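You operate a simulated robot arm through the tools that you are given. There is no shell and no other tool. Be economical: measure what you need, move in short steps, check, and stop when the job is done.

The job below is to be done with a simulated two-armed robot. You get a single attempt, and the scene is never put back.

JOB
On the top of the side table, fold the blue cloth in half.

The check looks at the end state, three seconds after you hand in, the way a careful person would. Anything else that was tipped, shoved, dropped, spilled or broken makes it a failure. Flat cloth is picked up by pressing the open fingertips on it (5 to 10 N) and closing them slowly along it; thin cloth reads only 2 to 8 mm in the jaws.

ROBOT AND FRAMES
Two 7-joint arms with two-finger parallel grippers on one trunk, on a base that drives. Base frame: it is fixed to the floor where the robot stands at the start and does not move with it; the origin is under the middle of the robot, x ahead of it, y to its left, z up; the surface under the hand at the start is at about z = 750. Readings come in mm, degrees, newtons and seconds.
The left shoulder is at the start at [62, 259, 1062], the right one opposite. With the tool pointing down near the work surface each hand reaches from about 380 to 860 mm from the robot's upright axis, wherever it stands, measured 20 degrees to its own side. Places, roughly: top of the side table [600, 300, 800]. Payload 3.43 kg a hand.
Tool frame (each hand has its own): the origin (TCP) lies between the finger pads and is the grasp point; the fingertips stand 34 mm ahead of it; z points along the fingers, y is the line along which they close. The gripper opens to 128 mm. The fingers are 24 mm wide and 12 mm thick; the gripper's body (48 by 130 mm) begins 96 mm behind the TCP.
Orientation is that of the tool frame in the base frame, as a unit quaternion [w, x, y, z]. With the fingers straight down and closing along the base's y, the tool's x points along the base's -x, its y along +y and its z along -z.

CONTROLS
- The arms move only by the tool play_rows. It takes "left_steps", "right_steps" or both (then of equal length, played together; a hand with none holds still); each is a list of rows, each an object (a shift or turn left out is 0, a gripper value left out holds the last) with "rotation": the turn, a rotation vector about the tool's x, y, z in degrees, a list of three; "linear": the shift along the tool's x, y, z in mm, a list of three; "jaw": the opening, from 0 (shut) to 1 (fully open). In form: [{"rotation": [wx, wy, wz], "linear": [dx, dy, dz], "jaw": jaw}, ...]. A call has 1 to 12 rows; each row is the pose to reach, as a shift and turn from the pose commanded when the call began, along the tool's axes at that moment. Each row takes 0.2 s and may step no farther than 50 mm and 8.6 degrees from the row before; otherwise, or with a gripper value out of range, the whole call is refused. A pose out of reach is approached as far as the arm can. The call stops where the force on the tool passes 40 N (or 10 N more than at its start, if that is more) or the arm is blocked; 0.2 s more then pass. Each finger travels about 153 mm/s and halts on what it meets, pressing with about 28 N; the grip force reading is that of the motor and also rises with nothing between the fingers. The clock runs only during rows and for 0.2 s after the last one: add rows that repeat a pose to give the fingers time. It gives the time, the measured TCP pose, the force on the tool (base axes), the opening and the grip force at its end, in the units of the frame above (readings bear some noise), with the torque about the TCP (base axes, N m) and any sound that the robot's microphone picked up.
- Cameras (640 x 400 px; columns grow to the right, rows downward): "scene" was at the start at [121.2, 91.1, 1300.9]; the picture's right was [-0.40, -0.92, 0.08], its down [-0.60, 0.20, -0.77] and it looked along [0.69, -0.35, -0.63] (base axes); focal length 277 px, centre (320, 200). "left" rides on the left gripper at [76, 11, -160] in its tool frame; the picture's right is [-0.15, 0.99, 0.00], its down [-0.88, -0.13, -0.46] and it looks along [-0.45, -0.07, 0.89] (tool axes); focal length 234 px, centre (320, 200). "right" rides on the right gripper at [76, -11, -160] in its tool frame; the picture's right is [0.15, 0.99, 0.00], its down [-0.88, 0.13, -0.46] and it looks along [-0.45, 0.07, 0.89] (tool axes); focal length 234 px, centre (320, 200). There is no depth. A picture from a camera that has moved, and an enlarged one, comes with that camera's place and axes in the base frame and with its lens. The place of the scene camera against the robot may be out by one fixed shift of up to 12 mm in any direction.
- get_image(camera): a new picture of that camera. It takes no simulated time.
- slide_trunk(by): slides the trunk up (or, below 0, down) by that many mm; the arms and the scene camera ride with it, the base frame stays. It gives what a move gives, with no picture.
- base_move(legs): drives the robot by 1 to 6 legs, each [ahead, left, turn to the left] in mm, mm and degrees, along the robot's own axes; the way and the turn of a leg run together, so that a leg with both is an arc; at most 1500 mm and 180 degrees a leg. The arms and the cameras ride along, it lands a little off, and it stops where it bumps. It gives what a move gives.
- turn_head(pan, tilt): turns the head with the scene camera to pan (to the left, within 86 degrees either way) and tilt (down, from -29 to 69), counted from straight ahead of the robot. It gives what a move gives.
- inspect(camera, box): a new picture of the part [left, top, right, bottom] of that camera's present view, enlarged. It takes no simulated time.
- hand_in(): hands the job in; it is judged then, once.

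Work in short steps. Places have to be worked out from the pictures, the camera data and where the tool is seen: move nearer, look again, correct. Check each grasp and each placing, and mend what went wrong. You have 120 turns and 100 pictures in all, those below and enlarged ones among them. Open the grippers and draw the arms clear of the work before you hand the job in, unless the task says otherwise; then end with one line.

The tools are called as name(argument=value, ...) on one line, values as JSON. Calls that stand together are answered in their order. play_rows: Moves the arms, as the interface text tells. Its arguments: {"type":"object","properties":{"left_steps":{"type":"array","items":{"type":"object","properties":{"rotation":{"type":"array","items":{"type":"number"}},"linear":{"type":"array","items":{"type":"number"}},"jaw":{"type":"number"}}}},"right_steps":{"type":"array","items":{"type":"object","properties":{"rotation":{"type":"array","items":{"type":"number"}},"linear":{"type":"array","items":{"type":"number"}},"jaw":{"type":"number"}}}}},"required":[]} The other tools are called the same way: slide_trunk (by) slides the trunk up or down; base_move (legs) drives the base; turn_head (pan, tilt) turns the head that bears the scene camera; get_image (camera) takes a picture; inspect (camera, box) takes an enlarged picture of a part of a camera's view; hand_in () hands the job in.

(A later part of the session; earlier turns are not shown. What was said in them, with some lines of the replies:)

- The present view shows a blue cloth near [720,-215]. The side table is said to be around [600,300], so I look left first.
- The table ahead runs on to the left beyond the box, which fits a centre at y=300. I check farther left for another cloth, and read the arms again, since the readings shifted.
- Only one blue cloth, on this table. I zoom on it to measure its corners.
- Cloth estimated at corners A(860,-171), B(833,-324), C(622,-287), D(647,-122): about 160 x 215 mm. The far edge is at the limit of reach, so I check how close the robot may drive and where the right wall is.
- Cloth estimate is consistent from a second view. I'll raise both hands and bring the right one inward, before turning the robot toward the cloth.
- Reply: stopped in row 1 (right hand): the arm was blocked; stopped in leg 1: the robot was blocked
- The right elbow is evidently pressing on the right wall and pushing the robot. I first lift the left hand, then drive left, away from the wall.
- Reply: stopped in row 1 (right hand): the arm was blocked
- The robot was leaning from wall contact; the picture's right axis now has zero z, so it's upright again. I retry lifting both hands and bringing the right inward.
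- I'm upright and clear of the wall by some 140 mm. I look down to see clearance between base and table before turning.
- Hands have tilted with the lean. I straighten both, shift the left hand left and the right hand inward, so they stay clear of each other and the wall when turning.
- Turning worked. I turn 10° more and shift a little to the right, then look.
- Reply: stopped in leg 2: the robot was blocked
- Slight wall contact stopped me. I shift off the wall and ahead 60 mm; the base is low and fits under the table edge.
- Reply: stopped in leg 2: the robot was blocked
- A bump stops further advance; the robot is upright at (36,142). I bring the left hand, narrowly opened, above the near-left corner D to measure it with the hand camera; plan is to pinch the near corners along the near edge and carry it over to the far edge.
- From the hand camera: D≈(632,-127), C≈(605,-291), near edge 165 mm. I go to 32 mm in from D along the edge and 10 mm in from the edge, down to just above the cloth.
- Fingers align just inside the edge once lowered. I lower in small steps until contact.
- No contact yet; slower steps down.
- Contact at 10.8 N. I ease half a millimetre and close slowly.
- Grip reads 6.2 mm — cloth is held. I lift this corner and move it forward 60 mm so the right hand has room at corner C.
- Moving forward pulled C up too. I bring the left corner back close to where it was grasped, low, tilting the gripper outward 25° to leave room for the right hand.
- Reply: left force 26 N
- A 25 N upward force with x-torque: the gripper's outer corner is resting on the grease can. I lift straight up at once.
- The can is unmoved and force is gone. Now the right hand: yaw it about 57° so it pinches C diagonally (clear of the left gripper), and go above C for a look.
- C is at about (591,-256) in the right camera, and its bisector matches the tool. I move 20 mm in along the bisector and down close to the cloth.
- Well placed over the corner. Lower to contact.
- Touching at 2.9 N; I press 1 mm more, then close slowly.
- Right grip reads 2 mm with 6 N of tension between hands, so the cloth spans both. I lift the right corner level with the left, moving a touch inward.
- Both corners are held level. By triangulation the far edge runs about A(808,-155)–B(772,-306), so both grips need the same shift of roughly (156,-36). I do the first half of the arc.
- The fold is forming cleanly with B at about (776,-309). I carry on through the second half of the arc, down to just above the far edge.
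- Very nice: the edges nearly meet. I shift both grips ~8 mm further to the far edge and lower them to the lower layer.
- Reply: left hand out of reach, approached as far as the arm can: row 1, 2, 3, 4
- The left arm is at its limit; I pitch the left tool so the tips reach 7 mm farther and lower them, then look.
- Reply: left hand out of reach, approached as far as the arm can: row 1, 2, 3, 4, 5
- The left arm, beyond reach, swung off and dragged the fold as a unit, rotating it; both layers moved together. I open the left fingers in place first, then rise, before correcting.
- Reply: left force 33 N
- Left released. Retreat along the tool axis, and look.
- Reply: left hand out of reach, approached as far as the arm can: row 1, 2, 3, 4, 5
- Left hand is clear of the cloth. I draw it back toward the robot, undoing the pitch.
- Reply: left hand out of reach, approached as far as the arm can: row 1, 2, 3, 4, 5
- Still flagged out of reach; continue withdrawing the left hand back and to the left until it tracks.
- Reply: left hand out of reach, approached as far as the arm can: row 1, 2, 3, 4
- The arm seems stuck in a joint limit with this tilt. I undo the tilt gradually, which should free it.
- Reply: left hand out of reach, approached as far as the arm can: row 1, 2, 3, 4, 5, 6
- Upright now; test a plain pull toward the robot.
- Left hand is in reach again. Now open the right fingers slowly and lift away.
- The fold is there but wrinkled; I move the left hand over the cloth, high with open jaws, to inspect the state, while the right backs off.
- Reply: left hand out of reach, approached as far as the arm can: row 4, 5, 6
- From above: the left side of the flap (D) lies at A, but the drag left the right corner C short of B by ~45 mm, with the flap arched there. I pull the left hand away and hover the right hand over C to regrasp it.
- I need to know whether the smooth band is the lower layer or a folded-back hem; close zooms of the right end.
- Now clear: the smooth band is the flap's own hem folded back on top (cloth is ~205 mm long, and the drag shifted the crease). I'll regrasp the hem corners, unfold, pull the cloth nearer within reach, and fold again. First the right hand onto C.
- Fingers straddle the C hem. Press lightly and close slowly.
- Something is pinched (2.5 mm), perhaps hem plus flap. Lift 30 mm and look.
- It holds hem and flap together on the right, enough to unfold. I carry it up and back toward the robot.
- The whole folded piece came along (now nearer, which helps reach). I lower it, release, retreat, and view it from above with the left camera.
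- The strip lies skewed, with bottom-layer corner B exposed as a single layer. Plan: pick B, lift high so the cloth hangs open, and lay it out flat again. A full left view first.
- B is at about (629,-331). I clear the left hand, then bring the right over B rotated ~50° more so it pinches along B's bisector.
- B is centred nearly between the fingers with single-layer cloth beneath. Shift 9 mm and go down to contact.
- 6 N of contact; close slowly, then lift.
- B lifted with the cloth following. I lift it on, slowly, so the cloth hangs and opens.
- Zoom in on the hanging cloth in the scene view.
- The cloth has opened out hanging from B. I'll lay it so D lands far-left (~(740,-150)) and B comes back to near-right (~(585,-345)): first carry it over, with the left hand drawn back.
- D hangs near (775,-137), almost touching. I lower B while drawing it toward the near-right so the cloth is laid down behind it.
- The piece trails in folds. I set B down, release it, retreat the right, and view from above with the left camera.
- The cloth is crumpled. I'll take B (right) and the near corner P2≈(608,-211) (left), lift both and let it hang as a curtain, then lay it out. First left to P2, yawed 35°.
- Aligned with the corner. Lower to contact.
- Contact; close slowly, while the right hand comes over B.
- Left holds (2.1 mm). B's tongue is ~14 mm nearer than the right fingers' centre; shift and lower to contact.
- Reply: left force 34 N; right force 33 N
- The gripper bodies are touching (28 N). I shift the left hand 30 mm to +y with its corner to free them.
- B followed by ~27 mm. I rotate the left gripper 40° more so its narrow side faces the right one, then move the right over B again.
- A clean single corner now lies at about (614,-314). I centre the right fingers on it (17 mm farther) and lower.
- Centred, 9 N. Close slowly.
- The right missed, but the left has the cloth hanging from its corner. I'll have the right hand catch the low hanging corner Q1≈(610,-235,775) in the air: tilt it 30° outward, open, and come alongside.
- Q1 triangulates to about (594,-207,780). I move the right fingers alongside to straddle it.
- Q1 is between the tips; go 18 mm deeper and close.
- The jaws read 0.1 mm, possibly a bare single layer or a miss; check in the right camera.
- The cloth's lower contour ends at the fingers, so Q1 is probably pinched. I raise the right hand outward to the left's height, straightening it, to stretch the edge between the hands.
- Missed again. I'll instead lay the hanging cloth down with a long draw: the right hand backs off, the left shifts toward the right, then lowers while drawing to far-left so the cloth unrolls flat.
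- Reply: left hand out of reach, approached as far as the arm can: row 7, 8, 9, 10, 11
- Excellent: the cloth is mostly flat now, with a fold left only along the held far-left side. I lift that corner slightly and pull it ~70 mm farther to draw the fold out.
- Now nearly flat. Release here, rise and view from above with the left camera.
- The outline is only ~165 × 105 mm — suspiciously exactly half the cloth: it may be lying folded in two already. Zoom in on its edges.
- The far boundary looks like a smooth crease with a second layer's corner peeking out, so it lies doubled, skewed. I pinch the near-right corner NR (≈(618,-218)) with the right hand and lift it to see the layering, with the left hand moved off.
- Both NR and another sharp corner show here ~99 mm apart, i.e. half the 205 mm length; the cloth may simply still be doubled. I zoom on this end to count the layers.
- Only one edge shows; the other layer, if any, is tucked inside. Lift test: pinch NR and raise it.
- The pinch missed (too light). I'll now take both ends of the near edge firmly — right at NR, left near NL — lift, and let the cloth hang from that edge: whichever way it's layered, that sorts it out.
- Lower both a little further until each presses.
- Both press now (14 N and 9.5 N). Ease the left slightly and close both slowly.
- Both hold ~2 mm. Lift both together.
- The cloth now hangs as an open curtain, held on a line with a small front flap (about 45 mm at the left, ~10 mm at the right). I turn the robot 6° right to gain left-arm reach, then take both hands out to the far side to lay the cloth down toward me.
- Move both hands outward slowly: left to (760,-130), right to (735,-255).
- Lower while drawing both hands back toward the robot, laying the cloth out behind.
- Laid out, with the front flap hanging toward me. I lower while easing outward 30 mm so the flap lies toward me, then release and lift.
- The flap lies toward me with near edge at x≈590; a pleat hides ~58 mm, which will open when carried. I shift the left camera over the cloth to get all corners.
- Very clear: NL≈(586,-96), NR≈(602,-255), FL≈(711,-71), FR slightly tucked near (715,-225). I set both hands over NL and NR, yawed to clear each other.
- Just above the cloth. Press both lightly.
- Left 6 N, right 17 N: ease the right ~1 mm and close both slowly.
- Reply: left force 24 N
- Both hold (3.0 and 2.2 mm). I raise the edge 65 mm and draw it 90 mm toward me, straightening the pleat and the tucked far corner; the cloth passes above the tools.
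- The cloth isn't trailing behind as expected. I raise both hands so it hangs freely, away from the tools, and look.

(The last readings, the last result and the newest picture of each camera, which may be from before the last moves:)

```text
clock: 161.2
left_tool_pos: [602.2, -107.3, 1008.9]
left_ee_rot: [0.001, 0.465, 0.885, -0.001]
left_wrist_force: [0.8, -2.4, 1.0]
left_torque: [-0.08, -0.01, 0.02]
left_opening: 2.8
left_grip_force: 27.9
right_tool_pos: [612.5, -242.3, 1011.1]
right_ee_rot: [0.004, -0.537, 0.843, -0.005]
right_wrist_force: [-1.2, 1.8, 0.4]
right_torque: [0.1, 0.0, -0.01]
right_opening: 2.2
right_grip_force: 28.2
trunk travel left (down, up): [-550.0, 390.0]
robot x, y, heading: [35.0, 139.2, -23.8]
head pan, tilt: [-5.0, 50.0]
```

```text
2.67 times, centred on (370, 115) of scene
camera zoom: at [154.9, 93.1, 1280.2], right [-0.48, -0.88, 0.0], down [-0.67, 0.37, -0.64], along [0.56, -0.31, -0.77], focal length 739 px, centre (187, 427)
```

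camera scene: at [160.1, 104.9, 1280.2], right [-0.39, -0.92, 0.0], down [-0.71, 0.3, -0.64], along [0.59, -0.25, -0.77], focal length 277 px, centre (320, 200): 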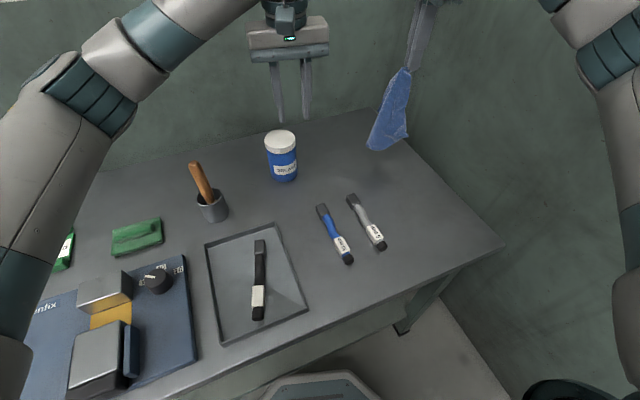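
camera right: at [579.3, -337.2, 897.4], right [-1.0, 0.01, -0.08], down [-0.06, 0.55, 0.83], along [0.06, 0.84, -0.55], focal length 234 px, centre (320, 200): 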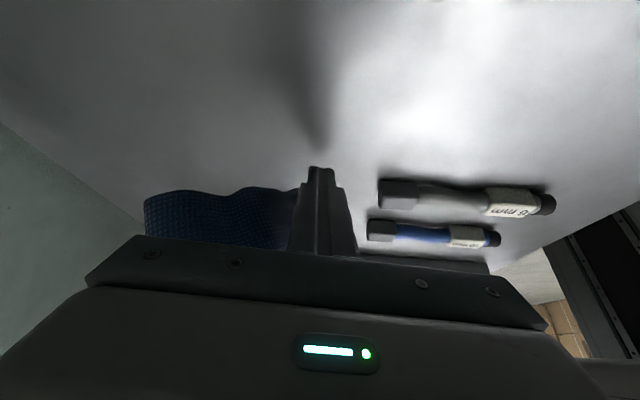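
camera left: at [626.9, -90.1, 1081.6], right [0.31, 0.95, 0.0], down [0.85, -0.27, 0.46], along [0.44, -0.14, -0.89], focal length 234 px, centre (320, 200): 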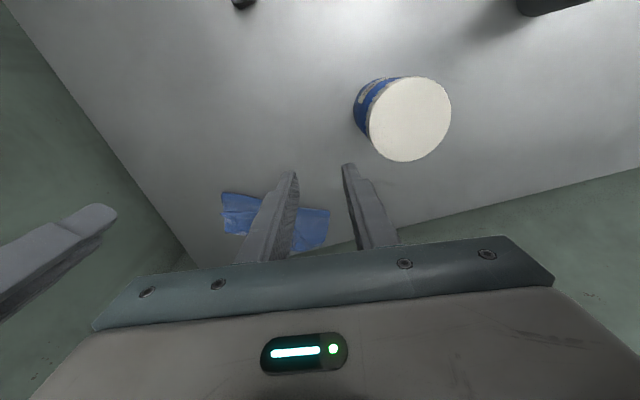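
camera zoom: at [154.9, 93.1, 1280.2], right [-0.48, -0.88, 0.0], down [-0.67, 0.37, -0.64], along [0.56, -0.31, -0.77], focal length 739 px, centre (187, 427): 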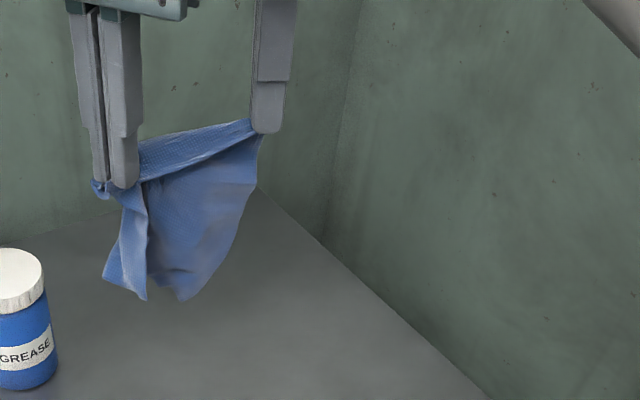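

The curtain hangs from proper corners (single-layer grips), but a diagonal tuck at the lower right and a side overlap persist. I shake it up-down and fore-aft so they fall open.

play_rows(left_steps=[{"linear": [0, 0, -45]}, {"linear": [0, 0, 0]}, {"linear": [0, 0, -45]}, {"linear": [0, 0, 0]}, {"linear": [-25, 37, -20]}, {"linear": [0, 0, 0]}, {"linear": [-25, 37, -20]}, {"linear": [0, 0, 0]}, {"linear": [0, 0, -45]}, {"linear": [0, 0, 0]}, {"linear": [0, 0, -45]}, {"linear": [0, 0, 0]}], right_steps=[{"linear": [0, 0, -45]}, {"linear": [0, 0, 0]}, {"linear": [0, 0, -45]}, {"linear": [0, 0, 0]}, {"linear": [-19, -41, -20]}, {"linear": [0, 0, 0]}, {"linear": [-19, -41, -20]}, {"linear": [0, 0, 0]}, {"linear": [0, 0, -45]}, {"linear": [0, 0, 0]}, {"linear": [0, 0, -45]}, {"linear": [0, 0, 0]}])

play_rows(left_steps=[{"linear": [0, 0, 0]}, {"linear": [0, 0, 0]}, {"linear": [0, 0, 0]}, {"linear": [0, 0, 0]}], right_steps=[{"linear": [0, 0, 0]}, {"linear": [0, 0, 0]}, {"linear": [0, 0, 0]}, {"linear": [0, 0, 0]}])

inspect(camera="scene", box=[250, 40, 490, 190])

```text
clock: 163.8
left_tool_pos: [604.9, -110.6, 1005.5]
left_ee_rot: [-0.003, 0.464, 0.886, 0.0]
left_wrist_force: [0.1, -0.3, -1.0]
left_torque: [0.05, 0.12, 0.01]
left_opening: 2.6
left_grip_force: 28.1
right_tool_pos: [615.2, -244.2, 1003.8]
right_ee_rot: [0.002, -0.535, 0.845, 0.0]
right_wrist_force: [1.3, 0.3, -0.5]
right_torque: [0.1, 0.17, 0.03]
right_opening: 2.2
right_grip_force: 28.2
trunk travel left (down, up): [-550.0, 390.0]
robot x, y, heading: [37.3, 139.7, -23.8]
head pan, tilt: [-5.0, 50.0]
```

```text
clock: 164.8
left_tool_pos: [601.5, -108.2, 1009.5]
left_ee_rot: [0.001, 0.465, 0.885, 0.0]
left_wrist_force: [1.1, -0.5, -0.6]
left_torque: [0.0, -0.01, -0.01]
left_opening: 2.4
left_grip_force: 27.5
right_tool_pos: [611.2, -241.3, 1008.8]
right_ee_rot: [0.004, -0.536, 0.844, -0.004]
right_wrist_force: [-0.4, 0.4, -0.6]
right_torque: [0.01, 0.01, 0.02]
right_opening: 2.3
right_grip_force: 28.8
trunk travel left (down, up): [-550.0, 390.0]
robot x, y, heading: [34.6, 141.9, -24.0]
head pan, tilt: [-5.0, 50.0]
```

```text
2.67 times, centred on (370, 115) of scene
camera zoom: at [155.8, 92.5, 1280.1], right [-0.48, -0.88, 0.0], down [-0.67, 0.37, -0.64], along [0.56, -0.31, -0.77], focal length 739 px, centre (187, 427)
```

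zoom: 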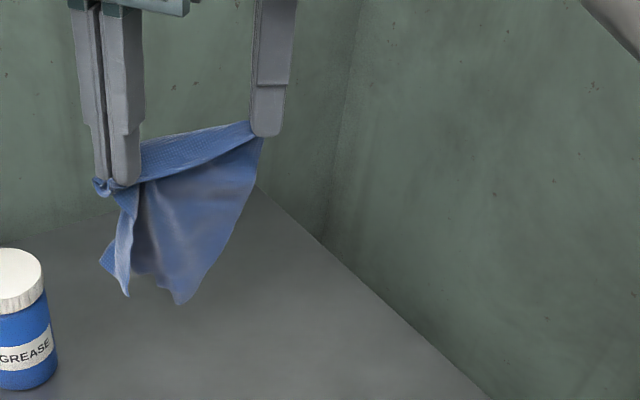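

The sheet is single but gathered at the bottom; a long low drag over free table should straighten it. I carry it to the far right, where the strip y −175…−340 is free of objects.

play_rows(left_steps=[{"linear": [-8, 2, 0]}, {"linear": [-24, 7, 0]}, {"linear": [-42, 12, 0]}, {"linear": [-60, 17, 0]}, {"linear": [-78, 22, 0]}, {"linear": [-96, 27, 0]}, {"linear": [-112, 31, 0]}, {"linear": [-123, 34, 0]}, {"linear": [-123, 34, 0]}, {"linear": [-123, 34, 0]}, {"linear": [-123, 34, 0]}], right_steps=[{"linear": [2, -8, 0]}, {"linear": [7, -24, 0]}, {"linear": [12, -42, 0]}, {"linear": [17, -60, 0]}, {"linear": [22, -78, 0]}, {"linear": [27, -96, 0]}, {"linear": [31, -112, 0]}, {"linear": [34, -125, 0]}, {"linear": [34, -125, 0]}, {"linear": [34, -125, 0]}, {"linear": [34, -125, 0]}])

```text
clock: 167.2
left_tool_pos: [698.7, -187.0, 1007.9]
left_ee_rot: [0.001, 0.465, 0.885, -0.001]
left_wrist_force: [0.6, -6.7, -0.1]
left_torque: [-0.26, -0.03, -0.03]
left_opening: 2.7
left_grip_force: 28.0
right_tool_pos: [710.9, -326.2, 1012.8]
right_ee_rot: [0.004, -0.536, 0.844, -0.004]
right_wrist_force: [-1.0, 7.4, -0.2]
right_torque: [0.22, 0.02, 0.01]
right_opening: 2.2
right_grip_force: 28.4
trunk travel left (down, up): [-550.0, 390.0]
robot x, y, heading: [34.9, 143.1, -24.0]
head pan, tilt: [-5.0, 50.0]
```

Taut at 7 N, fine. Lay it down while drawing toward me.

play_rows(left_steps=[{"linear": [0, 0, 30]}, {"linear": [6, -8, 48]}, {"linear": [20, -29, 62]}, {"linear": [34, -49, 77]}, {"linear": [48, -70, 94]}, {"linear": [60, -86, 112]}, {"linear": [69, -100, 131]}, {"linear": [78, -113, 151]}, {"linear": [85, -123, 170]}, {"linear": [91, -132, 188]}, {"linear": [97, -140, 202]}, {"linear": [102, -148, 209]}], right_steps=[{"linear": [0, 0, 30]}, {"linear": [4, 9, 48]}, {"linear": [15, 32, 62]}, {"linear": [25, 54, 77]}, {"linear": [36, 77, 94]}, {"linear": [44, 95, 112]}, {"linear": [52, 110, 131]}, {"linear": [58, 124, 151]}, {"linear": [63, 136, 170]}, {"linear": [68, 145, 188]}, {"linear": [72, 154, 202]}, {"linear": [76, 163, 209]}])

play_rows(left_steps=[{"linear": [11, -16, 3]}, {"linear": [23, -33, 4]}, {"linear": [34, -49, 4]}, {"linear": [45, -66, 4]}, {"linear": [51, -74, 4]}, {"linear": [51, -74, 4]}], right_steps=[{"linear": [8, 18, 3]}, {"linear": [17, 36, 4]}, {"linear": [25, 54, 4]}, {"linear": [34, 72, 4]}, {"linear": [38, 82, 4]}, {"linear": [38, 82, 4]}])

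inspect(camera="scene", box=[280, 70, 480, 195])

```text
clock: 169.8
left_tool_pos: [520.5, -188.6, 801.9]
left_ee_rot: [0.002, 0.464, 0.886, 0.001]
left_wrist_force: [-0.5, -4.9, 0.0]
left_torque: [-0.2, -0.03, -0.02]
left_opening: 2.8
left_grip_force: 27.9
right_tool_pos: [532.5, -326.9, 802.0]
right_ee_rot: [0.004, -0.536, 0.844, -0.004]
right_wrist_force: [-0.9, 5.2, -0.2]
right_torque: [0.17, 0.01, 0.02]
right_opening: 2.4
right_grip_force: 28.1
trunk travel left (down, up): [-550.0, 390.0]
robot x, y, heading: [38.6, 142.1, -23.8]
head pan, tilt: [-5.0, 50.0]
```

```text
clock: 171.2
left_tool_pos: [429.0, -190.0, 797.4]
left_ee_rot: [0.001, 0.465, 0.885, -0.001]
left_wrist_force: [1.5, -1.9, -0.3]
left_torque: [-0.09, -0.04, -0.02]
left_opening: 2.7
left_grip_force: 28.2
right_tool_pos: [442.6, -325.4, 795.5]
right_ee_rot: [0.003, -0.536, 0.844, -0.004]
right_wrist_force: [0.3, 1.9, 0.6]
right_torque: [0.13, 0.01, 0.1]
right_opening: 2.4
right_grip_force: 28.0
trunk travel left (down, up): [-550.0, 390.0]
robot x, y, heading: [38.7, 141.2, -23.8]
head pan, tilt: [-5.0, 50.0]
```

```text
3.20 times, centred on (380, 132) of scene
camera zoom: at [154.8, 93.0, 1280.2], right [-0.48, -0.88, 0.0], down [-0.67, 0.37, -0.64], along [0.56, -0.31, -0.77], focal length 887 px, centre (128, 416)
```

zoom: 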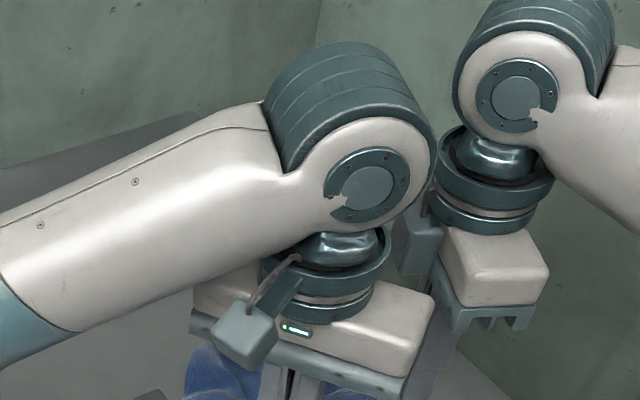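

The arms hide the cloth, but the drag readings are consistent: it trails straight, grips ~190 mm from the far edge. I now fold: first half of the arc, both hands together.

play_rows(left_steps=[{"linear": [-1.7, 2.5, -20]}, {"linear": [-4.5, 6.6, -34]}, {"linear": [-8.5, 12.3, -47]}, {"linear": [-13.6, 19.8, -58]}, {"linear": [-19.3, 28, -67]}, {"linear": [-25.6, 37, -73]}, {"linear": [-31.8, 46.1, -78]}, {"linear": [-38, 55.1, -81]}, {"linear": [-44.3, 64.2, -82]}, {"linear": [-50, 72.4, -82]}, {"linear": [-50, 72.4, -82]}], right_steps=[{"linear": [-1.3, -2.7, -20]}, {"linear": [-3.4, -7.2, -34]}, {"linear": [-6.3, -13.6, -47]}, {"linear": [-10.2, -21.7, -58]}, {"linear": [-14.4, -30.8, -67]}, {"linear": [-19, -40.8, -73]}, {"linear": [-23.7, -50.7, -78]}, {"linear": [-28.3, -60.7, -81]}, {"linear": [-33, -70.7, -82]}, {"linear": [-37.2, -79.7, -82]}, {"linear": [-37.2, -79.7, -82]}])

```text
clock: 173.6
left_tool_pos: [517.7, -188.9, 878.8]
left_ee_rot: [0.002, 0.465, 0.885, -0.001]
left_wrist_force: [-1.0, -1.8, 0.2]
left_torque: [-0.07, 0.01, -0.04]
left_opening: 2.9
left_grip_force: 28.4
right_tool_pos: [528.6, -324.1, 878.7]
right_ee_rot: [0.005, -0.536, 0.844, -0.005]
right_wrist_force: [-1.1, 0.4, 0.0]
right_torque: [0.05, -0.01, 0.03]
right_opening: 2.3
right_grip_force: 28.2
trunk travel left (down, up): [-550.0, 390.0]
robot x, y, heading: [35.7, 140.6, -23.8]
head pan, tilt: [-5.0, 50.0]
```

Both still hold. Second half of the arc, down onto the far edge.

play_rows(left_steps=[{"linear": [-5.7, 8.2, 1]}, {"linear": [-11.4, 16.5, 4]}, {"linear": [-18.2, 26.3, 8]}, {"linear": [-25, 36.2, 15]}, {"linear": [-31.2, 45.3, 24]}, {"linear": [-36.9, 53.5, 35]}, {"linear": [-41.5, 60, 46]}, {"linear": [-45.4, 65.8, 58]}, {"linear": [-48.3, 70, 70]}, {"linear": [-49.4, 71.6, 82]}, {"linear": [-49.4, 71.6, 88]}, {"linear": [-49.4, 71.6, 88]}], right_steps=[{"linear": [-4.2, -9.1, 1]}, {"linear": [-8.5, -18.1, 4]}, {"linear": [-13.5, -29, 8]}, {"linear": [-18.6, -39.9, 15]}, {"linear": [-23.3, -49.8, 24]}, {"linear": [-27.5, -58.9, 35]}, {"linear": [-30.9, -66.1, 46]}, {"linear": [-33.8, -72.5, 58]}, {"linear": [-36, -77, 70]}, {"linear": [-36.8, -78.8, 82]}, {"linear": [-36.8, -78.8, 88]}, {"linear": [-36.8, -78.8, 88]}])

```text
clock: 176.2
left_tool_pos: [606.7, -188.0, 790.1]
left_ee_rot: [0.0, 0.465, 0.886, -0.001]
left_wrist_force: [-0.7, -4.8, 1.5]
left_torque: [-0.2, -0.03, -0.04]
left_opening: 2.7
left_grip_force: 28.1
right_tool_pos: [618.1, -327.3, 792.2]
right_ee_rot: [0.003, -0.537, 0.844, -0.005]
right_wrist_force: [-0.4, 5.9, -0.6]
right_torque: [0.19, 0.04, 0.05]
right_opening: 2.4
right_grip_force: 27.6
trunk travel left (down, up): [-550.0, 390.0]
robot x, y, heading: [39.1, 143.2, -24.2]
head pan, tilt: [-5.0, 50.0]
```

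Down on the far edge. I open both slowly (spreading the pinched ridges), lift straight up, and draw the arms back.

play_rows(left_steps=[{"linear": [0, 0, 2]}, {"linear": [0, 0, 3], "jaw": 0.04}, {"linear": [0, 0, 3], "jaw": 0.08}, {"linear": [0, 0, 3], "jaw": 0.12}, {"linear": [0, 0, 3], "jaw": 0.16}, {"linear": [0, 0, 3], "jaw": 0.2}, {"linear": [0, 0, -10]}, {"linear": [0, 0, -40]}, {"linear": [0, 0, -80]}, {"linear": [0, 0, -125]}, {"linear": [0, 0, -165]}], right_steps=[{"linear": [0, 0, 2]}, {"linear": [0, 0, 4], "jaw": 0.04}, {"linear": [0, 0, 4], "jaw": 0.08}, {"linear": [0, 0, 4], "jaw": 0.12}, {"linear": [0, 0, 4], "jaw": 0.16}, {"linear": [0, 0, 4], "jaw": 0.2}, {"linear": [0, 0, -10]}, {"linear": [0, 0, -40]}, {"linear": [0, 0, -80]}, {"linear": [0, 0, -125]}, {"linear": [0, 0, -165]}])

play_rows(left_steps=[{"linear": [28, 0, -20]}, {"linear": [56, 0, -40]}, {"linear": [84, 10, -50]}, {"linear": [112, 30, -50]}, {"linear": [140, 50, -50]}, {"linear": [160, 70, -50]}, {"linear": [175, 85, -50]}], right_steps=[{"linear": [0, 30, -20]}, {"linear": [0, 60, -40]}, {"linear": [0, 90, -50]}, {"linear": [0, 120, -50]}, {"linear": [0, 150, -50]}, {"linear": [0, 180, -50]}, {"linear": [0, 200, -50]}])

```text
clock: 178.6
left_tool_pos: [605.7, -186.2, 955.4]
left_ee_rot: [0.002, 0.465, 0.885, 0.0]
left_wrist_force: [-0.4, 0.1, 0.3]
left_torque: [-0.01, 0.0, 0.01]
left_opening: 25.3
left_grip_force: 0.1
right_tool_pos: [614.3, -323.8, 960.8]
right_ee_rot: [0.004, -0.537, 0.843, -0.005]
right_wrist_force: [0.7, 0.3, 1.1]
right_torque: [-0.03, 0.02, -0.02]
right_opening: 25.7
right_grip_force: 0.1
trunk travel left (down, up): [-550.0, 390.0]
robot x, y, heading: [38.7, 141.9, -24.0]
head pan, tilt: [-5.0, 50.0]
```

```text
clock: 180.2
left_tool_pos: [573.6, 5.4, 1006.3]
left_ee_rot: [0.002, 0.465, 0.885, -0.001]
left_wrist_force: [0.5, -0.1, 0.4]
left_torque: [0.03, 0.01, 0.05]
left_opening: 25.6
left_grip_force: 0.0
right_tool_pos: [433.5, -239.0, 1007.1]
right_ee_rot: [0.003, -0.536, 0.844, -0.006]
right_wrist_force: [-0.2, 0.2, 0.5]
right_torque: [-0.01, -0.01, 0.01]
right_opening: 25.9
right_grip_force: 0.0
trunk travel left (down, up): [-550.0, 390.0]
robot x, y, heading: [37.3, 140.9, -23.8]
head pan, tilt: [-5.0, 50.0]
```

Both arms are drawn off. I use the last picture for the result.

inspect(camera="scene", box=[280, 115, 460, 228])

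```text
3.54 times, centred on (370, 172) of scene
camera zoom: at [154.5, 93.9, 1280.3], right [-0.48, -0.88, 0.0], down [-0.67, 0.37, -0.64], along [0.56, -0.31, -0.77], focal length 981 px, centre (143, 301)
```

zoom: 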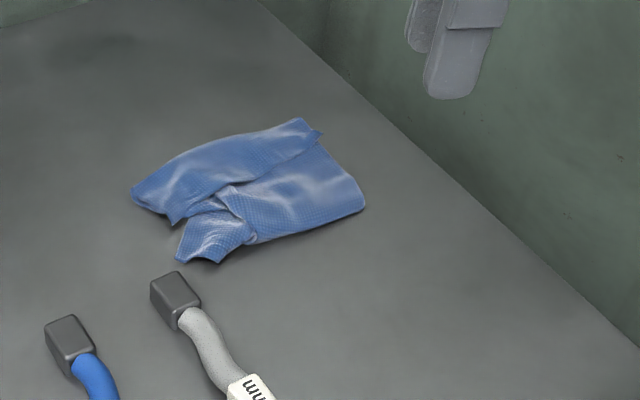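

I have no pictures left. The last one shows the cloth doubled over to about 165 × 105 mm, half its length, but it is untidy. There is a band along the far edge and a corner sticking out at the near left. The other objects look undisturbed in the parts of the scene I could see. The grippers are open and the arms are clear. Correcting it without seeing would risk more harm, so I hand in.

hand_in()

```text
The job is handed in.
```

I handed in the blue cloth doubled over to about half its length on the table. The fold is untidy: one corner pokes out at the near left and there is a hem band along the far edge. I ran out of pictures before I could straighten it, so it may not pass as a clean half fold. The left gripper also pressed on the grease can once (25 N); the can stayed upright and in place.
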